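You operate a simulated robot arm through the tools that you are given. There is no shell and no other tool. Be economical: measure what you need, move in short steps, check, and stop when the job is done.

You run a simulated robot arm. Do the job below in one go: nothing can be reset, and whatever is moved stays where it is left.

TASK
Fetch the bottle with the white cap and stand it on the sheet with the teal frame.
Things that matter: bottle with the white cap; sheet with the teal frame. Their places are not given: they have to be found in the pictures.

Only the result counts: the job must be done as asked and must still hold three seconds after the hand-in. Knocking over, shifting, dropping, spilling or breaking anything else fails it. A push-on lid holds only when it is set on centred and level and pressed home; a screw cap is set on level and turned clockwise until tight. Flat cloth is picked up by pressing the open fingertips on it (5 to 10 N) and closing them slowly along it; thin cloth reads only 2 to 8 mm in the jaws.

THE ROBOT
A 7-joint arm with a two-finger parallel gripper, fixed in place. Base frame: the origin is at the foot of the arm, x ahead of it, y to its left, z up; the work surface is at about z = 0. Units: m, degrees, N and s.
With the tool pointing down near the work surface it reaches from about 0.22 to 0.58 m from the base axis. Its first joint turns from -66.0 to 66.0 degrees. Payload 2.5 kg.
The TCP is the grasp point between the finger pads, 0.023 m short of the fingertips. In the tool frame z runs along the fingers and y along their closing line. Largest opening 0.094 m; finger width 0.038, thickness 0.01; the body of the gripper, 0.054 by 0.096 m, starts 0.039 m behind the TCP.
Orientation is that of the tool frame in the base frame, as [roll, pitch, yaw] about the fixed x, y, z axes, in that order (R = Rz(yaw) Ry(pitch) Rx(roll)). With the fingers straight down and closing along the base's y, the tool's x points along the base's -x, its y along +y and its z along -z.

THE INTERFACE
- The arm moves only by the tool play_rows. Its argument "motion" is a list of rows, each an object (a shift or turn left out is 0, a gripper value left out holds the last) with "translation": the shift along the tool's x, y, z in m, a list of three; "rot": the turn, a rotation vector about the tool's x, y, z in rad, a list of three. In form: [{"translation": [x, y, z], "rot": [rx, ry, rz]}, ...]. A call has 1 to 10 rows; each row is the pose to reach, as a shift and turn from the pose commanded when the call began, along the tool's axes at that moment. "hand" is the finger opening in m, from 0 to 0.094, set as the call begins (left out, the last holds). Each row takes 0.2 s and may step no farther than 0.05 m and 8.6 degrees from the row before; otherwise, or with a gripper value out of range, the whole call is refused. A pose out of reach is approached as far as the arm can. The call stops where the force on the tool passes 40 N (or 10 N more than at its start, if that is more) or the arm is blocked; 0.2 s more then pass. Each finger travels about 0.108 m/s and halts on what it meets, pressing with about 29 N; the grip force reading is that of the motor and also rises with nothing between the fingers. The clock runs only during rows and for 0.2 s after the last one: add rows that repeat a pose to give the fingers time. The reply holds the time, the measured pose of the TCP, the force on the tool along the base axes, the opening and the grip force, in the units named above and with some noise.
- Cameras (640 x 400 px; columns grow to the right, rows downward): "scene" is fixed at [0.126, -0.4113, 0.5407]; the picture's right is [0.81, -0.58, 0.00], its down [-0.42, -0.58, -0.70] and it looks along [0.41, 0.57, -0.72] (base axes); focal length 238 px, centre (320, 200). "wrist" rides on the gripper at [-0.039, 0, -0.044] in the tool frame; the picture's right is [0.00, -1.00, 0.00], its down [0.97, 0.00, -0.24] and it looks along [0.24, 0.00, 0.97] (tool axes); focal length 218 px, centre (320, 200).
- camera(camera): a new picture of that camera. No time passes.
- measure_at(camera, pixels): for up to 12 pixels [column, row] of the newest picture of that camera ("zoom" is the newest enlarged one), the place [x, y, z] in the base frame of the surface seen there, good to about 0.003 m, but the place of the scene camera against the robot may be out by one fixed shift of up to 0.025 m in any direction. No time passes.
- enlarge(camera, box): a new picture of the part [left, top, right, bottom] of that camera's present view, enlarged. No time passes.
- finish_job(): hands the job in; it is judged then, once.

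Keep the steps short. Do not move on a guess: measure, check each grasp and each placing, and mend mistakes. In all there are 60 turns and 22 pictures (those below and enlarged ones count). Leave the gripper open and the arm clear of the work at the hand-in unless told otherwise, and finish with a single line.

The tools are called after ">>>" as a command line: name --argument value ..., lists and objects as JSON in quotes. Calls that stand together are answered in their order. play_rows: Moves the arm, as the interface text tells. Its arguments: {"type":"object","properties":{"motion":{"type":"array","items":{"type":"object","properties":{"translation":{"type":"array","items":{"type":"number"}},"rot":{"type":"array","items":{"type":"number"}}}}},"hand":{"type":"number"}},"required":["motion"]} The other tools are called the same way: camera (camera) takes a picture; measure_at (camera, pixels) gives the place of the surface under pixels of a picture; enlarge (camera, box) takes an enlarged picture of a part of a camera's view; finish_job () hands the job in.

At the start:

```text
time_s: 0.0
tool_pos: [0.3833, -0.1195, 0.3173]
tool_rot: [179.9, 0.0, 180.0]
ft_force: [0.4, -0.2, 0.5]
width: 0.0937
grasp_force: 0.1
```

scene: 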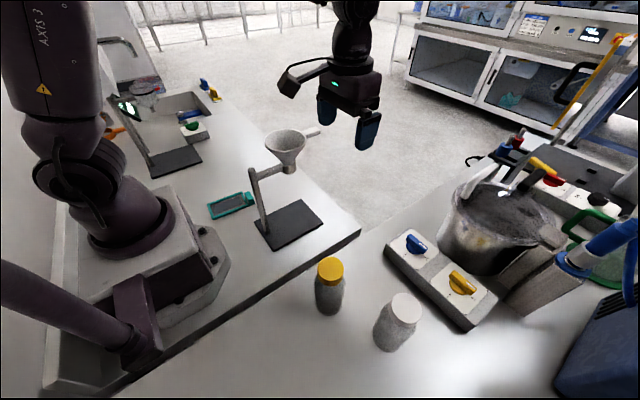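
wrist: 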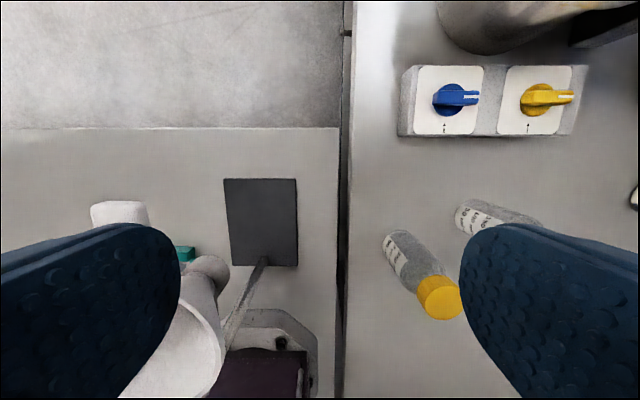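

The white-capped bottle is near scene (398,322) and the teal-framed item near (232,205). I'll enlarge the sheet area and measure both.

>>> enlarge --camera "scene" --box '[180, 120, 340, 260]'

>>> measure_at --camera "scene" --pixels '[[405, 306], [395, 310], [415, 312], [405, 297], [392, 335], [376, 344], [331, 268], [327, 300], [232, 205], [208, 206], [250, 193], [254, 205]]'

>>> measure_at --camera "wrist" --pixels '[[438, 298], [405, 250], [475, 220], [500, 220], [187, 254], [260, 210], [400, 350], [345, 200]]'

```text
2.86 times, centred on (260, 190) of scene
```

zoom: 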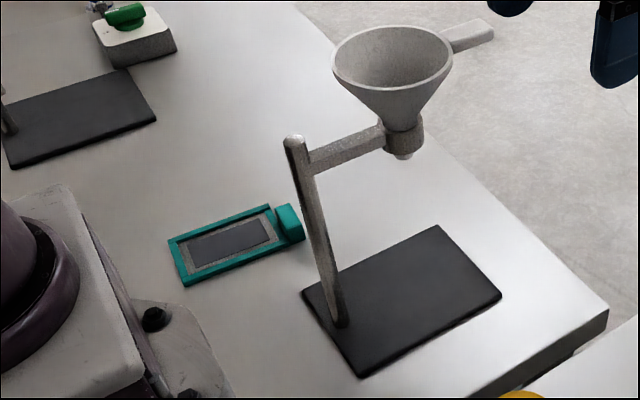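

```text
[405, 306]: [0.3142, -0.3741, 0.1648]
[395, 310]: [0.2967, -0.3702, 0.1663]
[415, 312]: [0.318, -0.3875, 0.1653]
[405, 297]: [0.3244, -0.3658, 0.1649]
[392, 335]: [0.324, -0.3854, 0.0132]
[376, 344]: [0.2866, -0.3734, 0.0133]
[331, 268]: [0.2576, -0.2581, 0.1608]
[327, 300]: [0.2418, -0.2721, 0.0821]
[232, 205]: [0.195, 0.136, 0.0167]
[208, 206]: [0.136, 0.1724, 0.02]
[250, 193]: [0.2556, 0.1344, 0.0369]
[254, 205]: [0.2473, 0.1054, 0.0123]
```

```text
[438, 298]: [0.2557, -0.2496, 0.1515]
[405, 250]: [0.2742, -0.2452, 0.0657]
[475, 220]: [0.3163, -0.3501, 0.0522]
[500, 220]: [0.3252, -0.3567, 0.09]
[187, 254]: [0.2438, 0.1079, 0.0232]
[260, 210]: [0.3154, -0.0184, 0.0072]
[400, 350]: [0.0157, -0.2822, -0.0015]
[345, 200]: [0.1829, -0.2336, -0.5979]
```

The teal-framed thing looks odd for a "sheet" (it has a raised teal block), and there is another teal-ish thing near (125,105). I'll enlarge that area and the bottles to be sure.

>>> enlarge --camera "scene" --box '[90, 60, 240, 160]'

>>> enlarge --camera "scene" --box '[290, 240, 460, 370]'

```text
4.00 times, centred on (165, 110) of scene
```

zoom: 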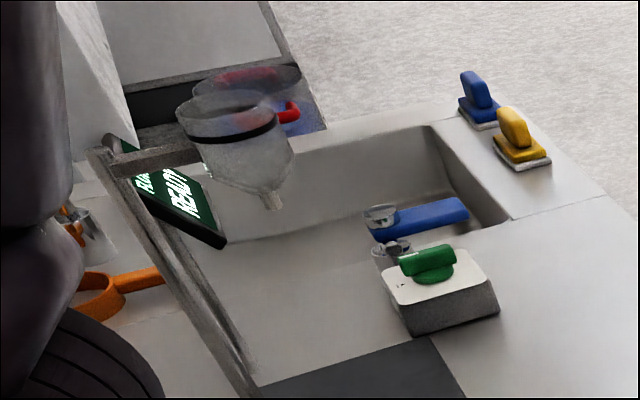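

```text
3.08 times, centred on (375, 305) of scene
```

zoom: 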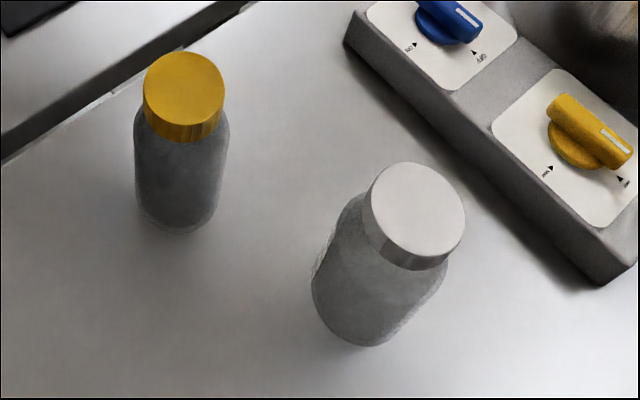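

The left things are a sink and controls, so the teal-framed sheet at scene (232,205) is the only candidate. Next: measure the funnel stand beside it as an obstacle, and finer points on the sheet.

>>> measure_at --camera "scene" --pixels '[[268, 140], [303, 140], [285, 152], [317, 131], [253, 172], [262, 210], [270, 248], [321, 221], [226, 212], [245, 194], [254, 203], [214, 219]]'

>>> measure_at --camera "wrist" --pixels '[[120, 212], [205, 270], [215, 350], [150, 370], [250, 285], [225, 182], [297, 265], [330, 320], [260, 360], [300, 380], [485, 100], [550, 90]]'

```text
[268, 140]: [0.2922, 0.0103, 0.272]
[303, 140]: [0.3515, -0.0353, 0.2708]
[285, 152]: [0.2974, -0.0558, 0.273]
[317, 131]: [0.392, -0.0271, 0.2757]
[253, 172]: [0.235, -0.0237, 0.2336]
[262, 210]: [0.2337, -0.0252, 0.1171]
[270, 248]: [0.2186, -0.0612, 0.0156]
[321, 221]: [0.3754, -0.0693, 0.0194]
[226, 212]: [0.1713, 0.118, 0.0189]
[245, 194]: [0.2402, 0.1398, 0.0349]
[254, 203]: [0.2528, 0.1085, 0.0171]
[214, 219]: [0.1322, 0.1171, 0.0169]
```

```text
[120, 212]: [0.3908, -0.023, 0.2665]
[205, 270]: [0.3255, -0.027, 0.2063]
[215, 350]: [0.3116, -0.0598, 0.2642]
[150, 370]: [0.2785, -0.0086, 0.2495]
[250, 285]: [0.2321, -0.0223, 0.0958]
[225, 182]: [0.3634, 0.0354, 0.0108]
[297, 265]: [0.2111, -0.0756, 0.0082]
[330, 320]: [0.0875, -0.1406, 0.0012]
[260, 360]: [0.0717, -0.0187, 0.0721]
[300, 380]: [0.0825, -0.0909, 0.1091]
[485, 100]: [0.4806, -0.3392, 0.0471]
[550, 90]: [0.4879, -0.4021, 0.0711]
```

Obstacle: funnel rim top about z 0.27 around (0.32,-0.03), with its pole at (0.235,-0.023). I'll raise the arm and pass over the funnel to view the sheet from above.

>>> play_rows --motion '[{"translation": [0, 0, -0.045]}, {"translation": [0, 0, -0.08]}, {"translation": [0.01, 0.045, -0.08]}, {"translation": [0.02, 0.09, -0.08]}, {"translation": [0.03, 0.135, -0.08]}, {"translation": [0.04, 0.18, -0.08]}, {"translation": [0.05, 0.225, -0.08]}, {"translation": [0.07, 0.265, -0.08]}, {"translation": [0.1, 0.265, -0.05]}, {"translation": [0.1, 0.265, -0.05]}]'

>>> camera --camera "wrist"

```text
time_s: 2.2
tool_pos: [0.2842, 0.1477, 0.3668]
tool_rot: [-180.0, 0.0, -180.0]
ft_force: [-0.4, -0.4, 0.1]
width: 0.094
grasp_force: 0.1
```

```text
16 pictures are left
```

wrist: 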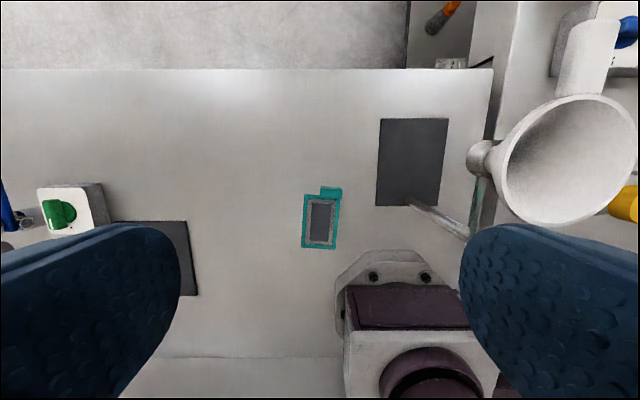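

The teal-framed sheet is at wrist (320,222), with a raised teal tab at its far end (331,192). I'll measure it.

>>> enlarge --camera "wrist" --box '[280, 170, 370, 260]'

>>> measure_at --camera "wrist" --pixels '[[305, 197], [338, 198], [335, 246], [303, 246], [331, 192], [331, 188], [320, 222], [320, 205], [319, 237], [290, 222], [475, 230], [410, 205]]'

```text
4.44 times, centred on (325, 215) of wrist
```

zoom: 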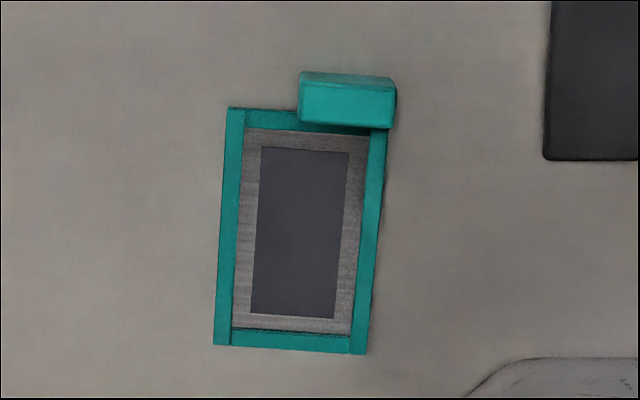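

```text
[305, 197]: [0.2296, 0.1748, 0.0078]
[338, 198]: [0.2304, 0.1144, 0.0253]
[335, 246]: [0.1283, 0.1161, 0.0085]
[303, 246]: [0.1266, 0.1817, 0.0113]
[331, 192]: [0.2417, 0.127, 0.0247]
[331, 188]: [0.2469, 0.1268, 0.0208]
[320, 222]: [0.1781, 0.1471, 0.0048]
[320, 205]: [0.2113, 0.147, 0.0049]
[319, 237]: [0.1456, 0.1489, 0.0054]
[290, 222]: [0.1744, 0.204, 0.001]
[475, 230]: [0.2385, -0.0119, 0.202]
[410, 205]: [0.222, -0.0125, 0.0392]
```

The sheet's centre is (0.178,0.146,0.005), with rails about 5 mm higher. I'll head back high over the funnel to look down on the white-capped bottle.

>>> play_rows --motion '[{"translation": [-0.02, -0.02, -0.03]}, {"translation": [-0.03, -0.065, -0.03]}, {"translation": [-0.04, -0.11, -0.03]}, {"translation": [-0.05, -0.155, -0.03]}, {"translation": [-0.06, -0.2, -0.03]}, {"translation": [-0.07, -0.245, -0.03]}, {"translation": [-0.08, -0.29, -0.03]}, {"translation": [-0.08, -0.335, -0.03]}, {"translation": [-0.08, -0.38, -0.03]}, {"translation": [-0.08, -0.425, -0.03]}]'

>>> play_rows --motion '[{"translation": [0, -0.045, 0]}, {"translation": [0, -0.09, 0]}, {"translation": [0, -0.09, 0]}]'

>>> camera --camera "wrist"

```text
time_s: 4.4
tool_pos: [0.3644, -0.2786, 0.4008]
tool_rot: [-180.0, 0.0, 179.9]
ft_force: [0.4, 0.8, 0.8]
width: 0.0939
grasp_force: 0.1
```

```text
time_s: 5.2
tool_pos: [0.3646, -0.3694, 0.399]
tool_rot: [-180.0, 0.0, 180.0]
ft_force: [0.3, 0.8, 0.1]
width: 0.094
grasp_force: 0.1
```

```text
14 pictures are left
```

wrist: 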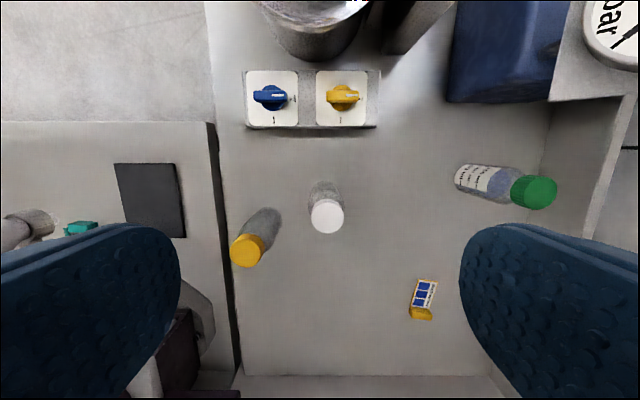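

The white cap is at wrist (327,216), with the yellow bottle at (250,250). I'll measure cap and body.

>>> measure_at --camera "wrist" --pixels '[[327, 215], [312, 216], [341, 216], [327, 202], [327, 229], [326, 190], [312, 190], [340, 190], [325, 184], [250, 252], [265, 225], [270, 160]]'

>>> enlarge --camera "wrist" --box '[280, 165, 370, 245]'

```text
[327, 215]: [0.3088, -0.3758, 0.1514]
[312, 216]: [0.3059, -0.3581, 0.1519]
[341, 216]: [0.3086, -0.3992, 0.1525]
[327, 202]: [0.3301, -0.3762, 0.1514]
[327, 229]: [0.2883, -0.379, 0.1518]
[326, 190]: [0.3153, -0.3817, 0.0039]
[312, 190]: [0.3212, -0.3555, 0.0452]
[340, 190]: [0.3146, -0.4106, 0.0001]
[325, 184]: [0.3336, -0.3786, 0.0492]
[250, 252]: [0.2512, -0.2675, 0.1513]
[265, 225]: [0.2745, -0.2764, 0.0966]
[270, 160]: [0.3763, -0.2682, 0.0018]
```

```text
5.00 times, centred on (325, 205) of wrist
```

zoom: 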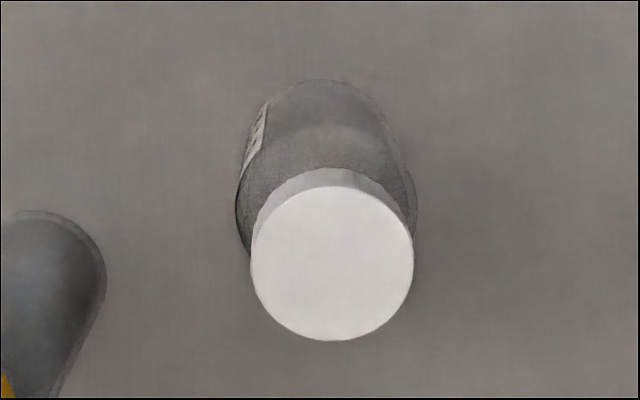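

The cap is centred at (0.309,-0.377), top at z 0.152, about 44 mm across, on a body about 58 mm across. I need the shoulder height to pick the grip height, so I'll measure points on the body side in the scene picture.

>>> measure_at --camera "scene" --pixels '[[391, 317], [390, 320], [388, 312], [383, 311], [381, 316], [396, 325], [395, 330], [319, 273], [318, 280], [328, 286], [327, 290], [340, 283]]'

```text
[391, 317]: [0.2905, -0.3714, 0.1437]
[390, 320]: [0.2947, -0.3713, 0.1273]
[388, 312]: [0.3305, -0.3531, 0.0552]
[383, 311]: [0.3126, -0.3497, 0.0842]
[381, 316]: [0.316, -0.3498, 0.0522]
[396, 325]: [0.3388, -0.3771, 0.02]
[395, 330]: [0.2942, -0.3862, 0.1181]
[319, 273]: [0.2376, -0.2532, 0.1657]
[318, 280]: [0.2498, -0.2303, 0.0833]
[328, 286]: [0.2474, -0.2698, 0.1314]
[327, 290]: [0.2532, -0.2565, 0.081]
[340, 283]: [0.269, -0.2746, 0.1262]
```

The cap spans about z 0.118–0.152 once the scene shift (+0.013) is removed, so I'll grip it at TCP z≈0.142, keeping the tips above the shoulder. First I'll centre and stop above it at z 0.215.

>>> play_rows --hand 0.094 --motion '[{"translation": [0.03, -0.005, 0.02]}, {"translation": [0.0556, -0.0086, 0.05]}, {"translation": [0.0556, -0.0086, 0.095]}, {"translation": [0.0556, -0.0086, 0.14]}, {"translation": [0.0556, -0.0086, 0.184]}, {"translation": [0.0556, -0.0086, 0.184]}]'

>>> camera --camera "wrist"

>>> measure_at --camera "wrist" --pixels '[[320, 300], [320, 320], [300, 320], [340, 320], [320, 340], [320, 280], [280, 320], [360, 320]]'

```text
time_s: 6.6
tool_pos: [0.308, -0.3761, 0.2137]
tool_rot: [180.0, 0.0, -180.0]
ft_force: [-0.1, 0.2, 0.3]
width: 0.0939
grasp_force: 0.1
```

```text
12 pictures are left
```

wrist: 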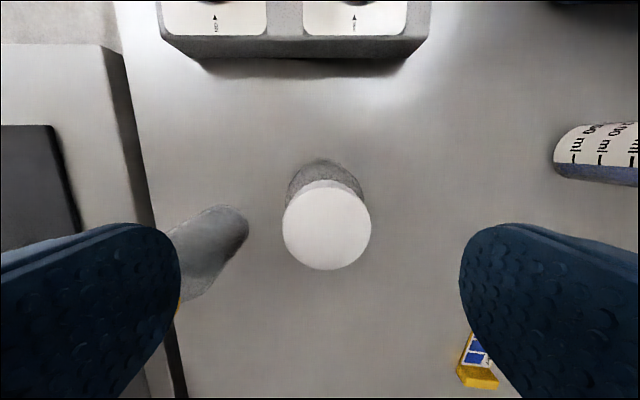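

```text
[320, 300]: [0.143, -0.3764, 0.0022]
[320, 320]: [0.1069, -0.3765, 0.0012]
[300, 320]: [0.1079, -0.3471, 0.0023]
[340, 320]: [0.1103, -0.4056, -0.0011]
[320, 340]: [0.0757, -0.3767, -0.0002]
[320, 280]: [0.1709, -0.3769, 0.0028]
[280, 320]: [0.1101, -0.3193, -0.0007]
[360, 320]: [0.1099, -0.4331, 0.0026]
```

Cap centre is now at about (327,226); measuring it again close up.

>>> measure_at --camera "wrist" --pixels '[[327, 226], [286, 226], [368, 226], [327, 184], [327, 266], [298, 200], [356, 200], [298, 252], [356, 252]]'

```text
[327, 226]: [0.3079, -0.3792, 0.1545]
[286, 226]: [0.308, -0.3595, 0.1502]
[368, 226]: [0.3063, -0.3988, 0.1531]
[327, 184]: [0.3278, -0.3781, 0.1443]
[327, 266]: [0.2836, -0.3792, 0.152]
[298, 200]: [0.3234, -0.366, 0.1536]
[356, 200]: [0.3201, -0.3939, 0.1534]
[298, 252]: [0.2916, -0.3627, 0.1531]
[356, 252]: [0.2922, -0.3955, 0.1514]
```

The cap centre is (0.307,-0.379), top at 0.153. I'll shift 3 mm in y and go down to z 0.142.

>>> play_rows --motion '[{"translation": [0.001, -0.003, 0.02]}, {"translation": [0.001, -0.003, 0.04]}, {"translation": [0.001, -0.003, 0.058]}, {"translation": [0.001, -0.003, 0.072]}, {"translation": [0.001, -0.003, 0.072]}]'

>>> play_rows --hand 0.03 --motion '[{"translation": [0, 0, 0]}, {"translation": [0, 0, 0]}, {"translation": [0, 0, 0]}, {"translation": [0, 0, 0]}]'

```text
time_s: 7.8
tool_pos: [0.3079, -0.3805, 0.1407]
tool_rot: [-179.9, 0.0, -180.0]
ft_force: [0.2, 0.4, 0.4]
width: 0.0939
grasp_force: 0.1
```

```text
time_s: 8.8
tool_pos: [0.3069, -0.3813, 0.1417]
tool_rot: [180.0, 0.0, -179.9]
ft_force: [0.4, -0.6, 0.1]
width: 0.045
grasp_force: 29.4
```

The fingers stopped at 45 mm with 29 N, so the cap is held. A small lift will check it.

>>> play_rows --motion '[{"translation": [0, 0, -0.01]}, {"translation": [0, 0, -0.025]}, {"translation": [0, 0, -0.05]}, {"translation": [0, 0, -0.05]}]'

>>> camera --camera "scene"

```text
time_s: 9.8
tool_pos: [0.305, -0.3824, 0.1915]
tool_rot: [180.0, 0.0, 180.0]
ft_force: [-0.1, 0.4, -0.8]
width: 0.045
grasp_force: 28.8
```

```text
11 pictures are left
```

scene: 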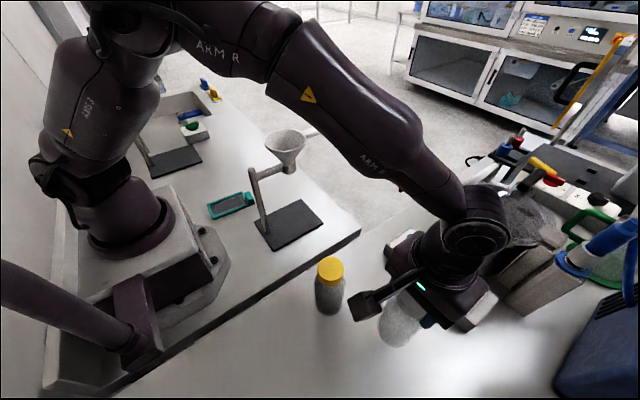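

The force barely changed, so I'll enlarge to see whether the body came up with the cap.

>>> enlarge --camera "scene" --box '[340, 270, 460, 370]'

```text
4.00 times, centred on (400, 320) of scene
```

zoom: 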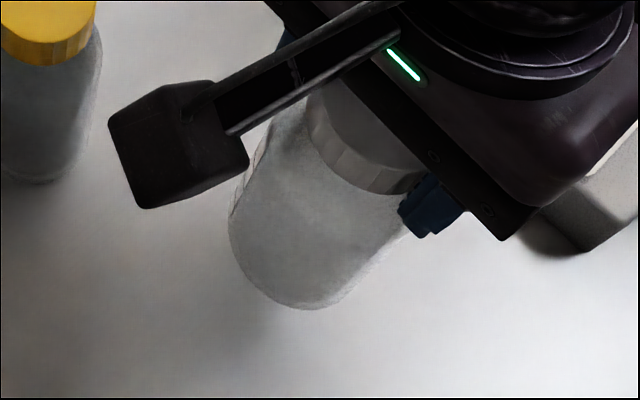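

The whole bottle hangs upright from the grip, with its base about 0.142 m below the TCP. I'll lift it straight up to z≈0.45 to clear the funnel.

>>> play_rows --motion '[{"translation": [0, 0, -0.03]}, {"translation": [0, 0, -0.065]}, {"translation": [0, 0, -0.1]}, {"translation": [0, 0, -0.135]}, {"translation": [-0.02, 0, -0.17]}, {"translation": [-0.04, 0.0, -0.2]}, {"translation": [-0.06, 0.02, -0.23]}, {"translation": [-0.08, 0.04, -0.255]}, {"translation": [-0.1, 0.06, -0.265]}, {"translation": [-0.1, 0.06, -0.265]}]'

```text
time_s: 12.0
tool_pos: [0.4039, -0.3208, 0.4553]
tool_rot: [-179.9, 0.0, -180.0]
ft_force: [0.9, 0.0, -0.3]
width: 0.045
grasp_force: 29.0
out of reach, approached as far as the arm can: row 9
```

The bottle is still held and its base is at z≈0.313. I'll carry it across in front of and above the funnel.

>>> play_rows --motion '[{"translation": [0, 0.035, 0]}, {"translation": [0, 0.07, 0]}, {"translation": [0, 0.105, 0]}, {"translation": [0, 0.14, 0]}, {"translation": [0, 0.175, 0]}, {"translation": [0, 0.21, 0]}, {"translation": [0, 0.25, 0]}, {"translation": [0, 0.29, 0]}, {"translation": [0, 0.33, 0]}, {"translation": [0, 0.37, 0]}]'

```text
time_s: 14.2
tool_pos: [0.4074, 0.049, 0.4571]
tool_rot: [-180.0, 0.0, 179.9]
ft_force: [0.1, 0.3, -0.7]
width: 0.045
grasp_force: 28.7
```

I'm past the funnel. Next I'll move to y≈0.147 and back towards the sheet, descending to z≈0.30 (base about 0.16).

>>> play_rows --motion '[{"translation": [0, 0.035, 0]}, {"translation": [0.0, 0.07, 0]}, {"translation": [0.02, 0.098, 0.01]}, {"translation": [0.05, 0.098, 0.035]}, {"translation": [0.08, 0.098, 0.06]}, {"translation": [0.11, 0.098, 0.085]}, {"translation": [0.14, 0.098, 0.11]}, {"translation": [0.175, 0.098, 0.135]}, {"translation": [0.205, 0.098, 0.155]}, {"translation": [0.205, 0.098, 0.155]}]'

>>> camera --camera "wrist"

>>> camera --camera "scene"

```text
time_s: 16.4
tool_pos: [0.1997, 0.1463, 0.3004]
tool_rot: [-180.0, 0.1, 179.9]
ft_force: [0.4, 0.5, -1.8]
width: 0.045
grasp_force: 28.5
```

```text
9 pictures are left
```

wrist: 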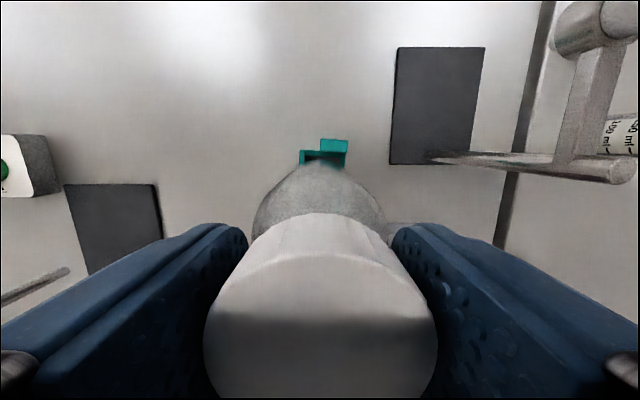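

```text
8 pictures are left
```

scene: 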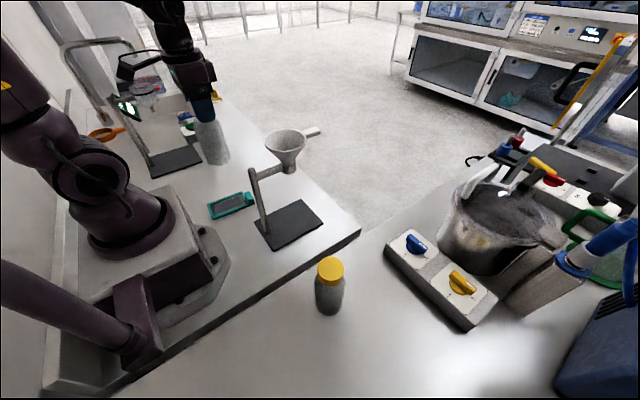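

The bottle is upright over the table with the sheet just visible behind it. I'll move 20 mm back to the sheet's centre and go down to z≈0.175 (base about 0.033).

>>> play_rows --motion '[{"translation": [0.01, 0, 0.02]}, {"translation": [0.02, 0, 0.045]}, {"translation": [0.02, 0, 0.07]}, {"translation": [0.02, 0, 0.095]}, {"translation": [0.02, 0, 0.115]}, {"translation": [0.02, 0, 0.125]}, {"translation": [0.02, 0, 0.125]}]'

>>> enlarge --camera "scene" --box '[160, 110, 320, 240]'

```text
time_s: 18.0
tool_pos: [0.1818, 0.148, 0.1768]
tool_rot: [180.0, 0.0, 180.0]
ft_force: [0.0, -0.6, -1.0]
width: 0.0451
grasp_force: 29.2
```

```text
3.08 times, centred on (240, 175) of scene
```

zoom: 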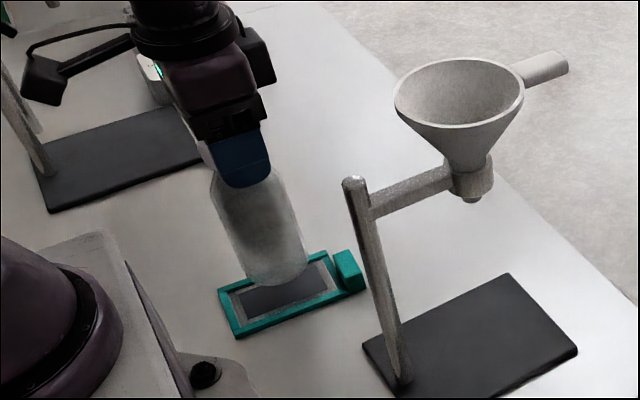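

The bottle hangs above the sheet. Now I'll go down slowly, watching the force.

>>> play_rows --motion '[{"translation": [0.001, -0.001, 0.008]}, {"translation": [0.001, -0.001, 0.016]}, {"translation": [0.001, -0.001, 0.021]}, {"translation": [0.001, -0.001, 0.021]}]'

>>> play_rows --motion '[{"translation": [0, 0, 0.002]}, {"translation": [0, 0, 0.003]}, {"translation": [0, 0, 0.003]}]'

```text
time_s: 19.0
tool_pos: [0.1794, 0.147, 0.1559]
tool_rot: [180.0, -0.1, -180.0]
ft_force: [0.6, 0.1, -0.9]
width: 0.0449
grasp_force: 29.1
```

```text
time_s: 19.8
tool_pos: [0.1792, 0.1475, 0.1517]
tool_rot: [180.0, 0.0, -179.9]
ft_force: [0.9, 0.0, -0.6]
width: 0.045
grasp_force: 28.4
```

No contact yet, so I'll continue in 2 mm steps.

>>> play_rows --motion '[{"translation": [0, 0, 0.001]}, {"translation": [0, 0, 0.002]}, {"translation": [0, 0, 0.002]}]'

>>> play_rows --motion '[{"translation": [0, 0, 0.001]}, {"translation": [0, 0, 0.002]}, {"translation": [0, 0, 0.002]}]'

```text
time_s: 20.6
tool_pos: [0.1809, 0.1469, 0.1499]
tool_rot: [-180.0, 0.0, -180.0]
ft_force: [0.4, 1.0, -1.0]
width: 0.045
grasp_force: 28.8
```

```text
time_s: 21.4
tool_pos: [0.1817, 0.1462, 0.1471]
tool_rot: [-179.9, -0.1, -179.9]
ft_force: [-0.9, -0.6, -0.8]
width: 0.0452
grasp_force: 29.1
```

>>> play_rows --motion '[{"translation": [0, 0, 0.001]}, {"translation": [0, 0, 0.0015]}, {"translation": [0, 0, 0.0015]}]'

>>> enlarge --camera "scene" --box '[190, 150, 280, 230]'

```text
time_s: 22.2
tool_pos: [0.1807, 0.1462, 0.1469]
tool_rot: [180.0, 0.1, 180.0]
ft_force: [0.2, -1.7, 29.2]
width: 0.0447
grasp_force: 28.7
```

```text
5.00 times, centred on (235, 190) of scene
```

zoom: 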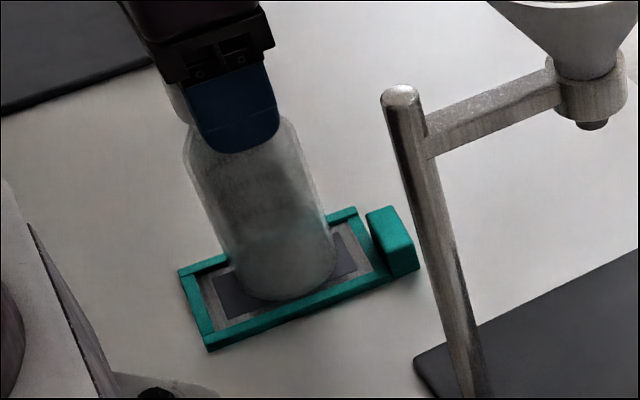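

Contact reads 29 N at z 0.147, which matches the sheet height, and the base sits centred in the frame. I'll ease off 1 mm and open gently.

>>> play_rows --motion '[{"translation": [0, 0, -0.0008]}, {"translation": [0, 0, -0.0008]}]'

>>> play_rows --hand 0.052 --motion '[{"translation": [0, 0, 0]}, {"translation": [0, 0, 0]}, {"translation": [0, 0, 0]}]'

>>> enlarge --camera "scene" --box '[190, 150, 280, 230]'

```text
time_s: 22.8
tool_pos: [0.1795, 0.1468, 0.1461]
tool_rot: [179.9, 0.1, 180.0]
ft_force: [4.0, 1.9, 11.0]
width: 0.045
grasp_force: 28.8
```

```text
time_s: 23.6
tool_pos: [0.18, 0.1464, 0.1464]
tool_rot: [179.9, 0.0, 180.0]
ft_force: [-0.2, 0.2, 0.8]
width: 0.0518
grasp_force: 0.1
```

```text
5.00 times, centred on (235, 190) of scene
```

zoom: 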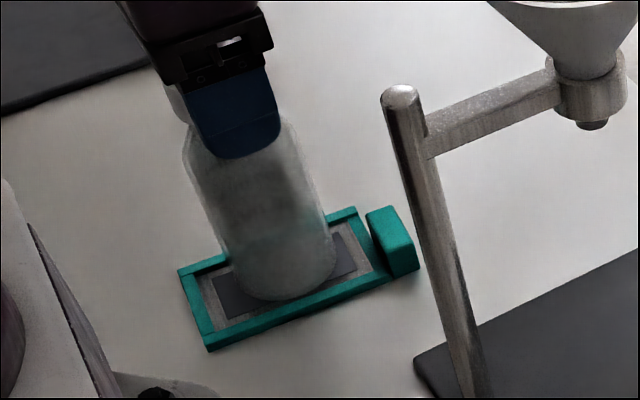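

The bottle stands steady with no load on the hand. I'll open fully and rise straight up.

>>> play_rows --hand 0.094 --motion '[{"translation": [0, 0, 0]}, {"translation": [0, 0, 0]}, {"translation": [0, 0, -0.02]}, {"translation": [0, 0, -0.05]}, {"translation": [0, 0, -0.09]}, {"translation": [0, 0, -0.13]}, {"translation": [-0.04, 0, -0.16]}, {"translation": [-0.08, 0, -0.18]}, {"translation": [-0.12, 0, -0.2]}, {"translation": [-0.12, 0, -0.2]}]'

>>> camera --camera "wrist"

>>> enlarge --camera "scene" --box '[160, 110, 320, 240]'

```text
time_s: 25.8
tool_pos: [0.3002, 0.1476, 0.3499]
tool_rot: [-180.0, 0.0, -180.0]
ft_force: [0.1, -0.5, 0.7]
width: 0.094
grasp_force: 0.1
```

```text
4 pictures are left
```

wrist: 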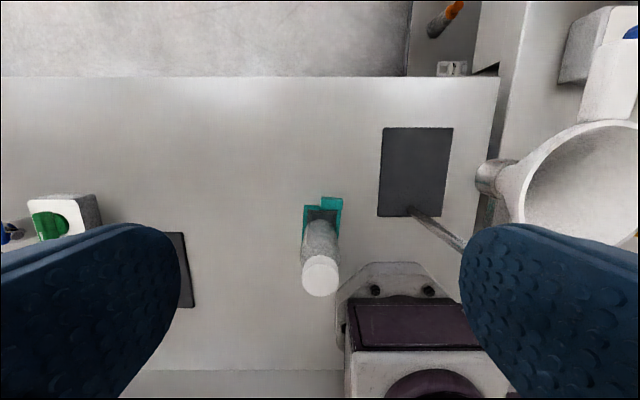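

```text
3.08 times, centred on (240, 175) of scene
```

zoom: 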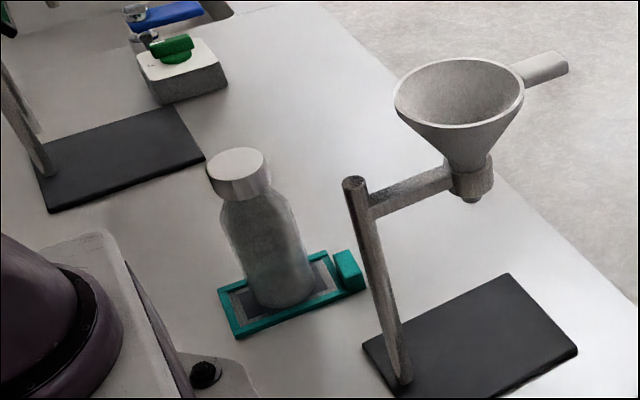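

The bottle stands in the teal frame and the hand is clear. I'll measure the cap to confirm it is upright.

>>> measure_at --camera "wrist" --pixels '[[320, 276], [308, 276], [332, 276], [320, 264], [320, 288]]'

```text
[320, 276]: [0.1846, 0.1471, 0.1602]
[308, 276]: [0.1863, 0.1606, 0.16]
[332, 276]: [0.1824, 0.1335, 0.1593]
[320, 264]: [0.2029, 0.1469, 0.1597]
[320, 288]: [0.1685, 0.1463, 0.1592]
```

The cap top is level at z 0.159–0.160, above the sheet's centre, so the bottle is upright. Handing in now.

>>> finish_job

```text
The job is handed in.
```

The white-capped bottle is standing upright on the teal-framed sheet, the gripper is open and clear, and the job is handed in.
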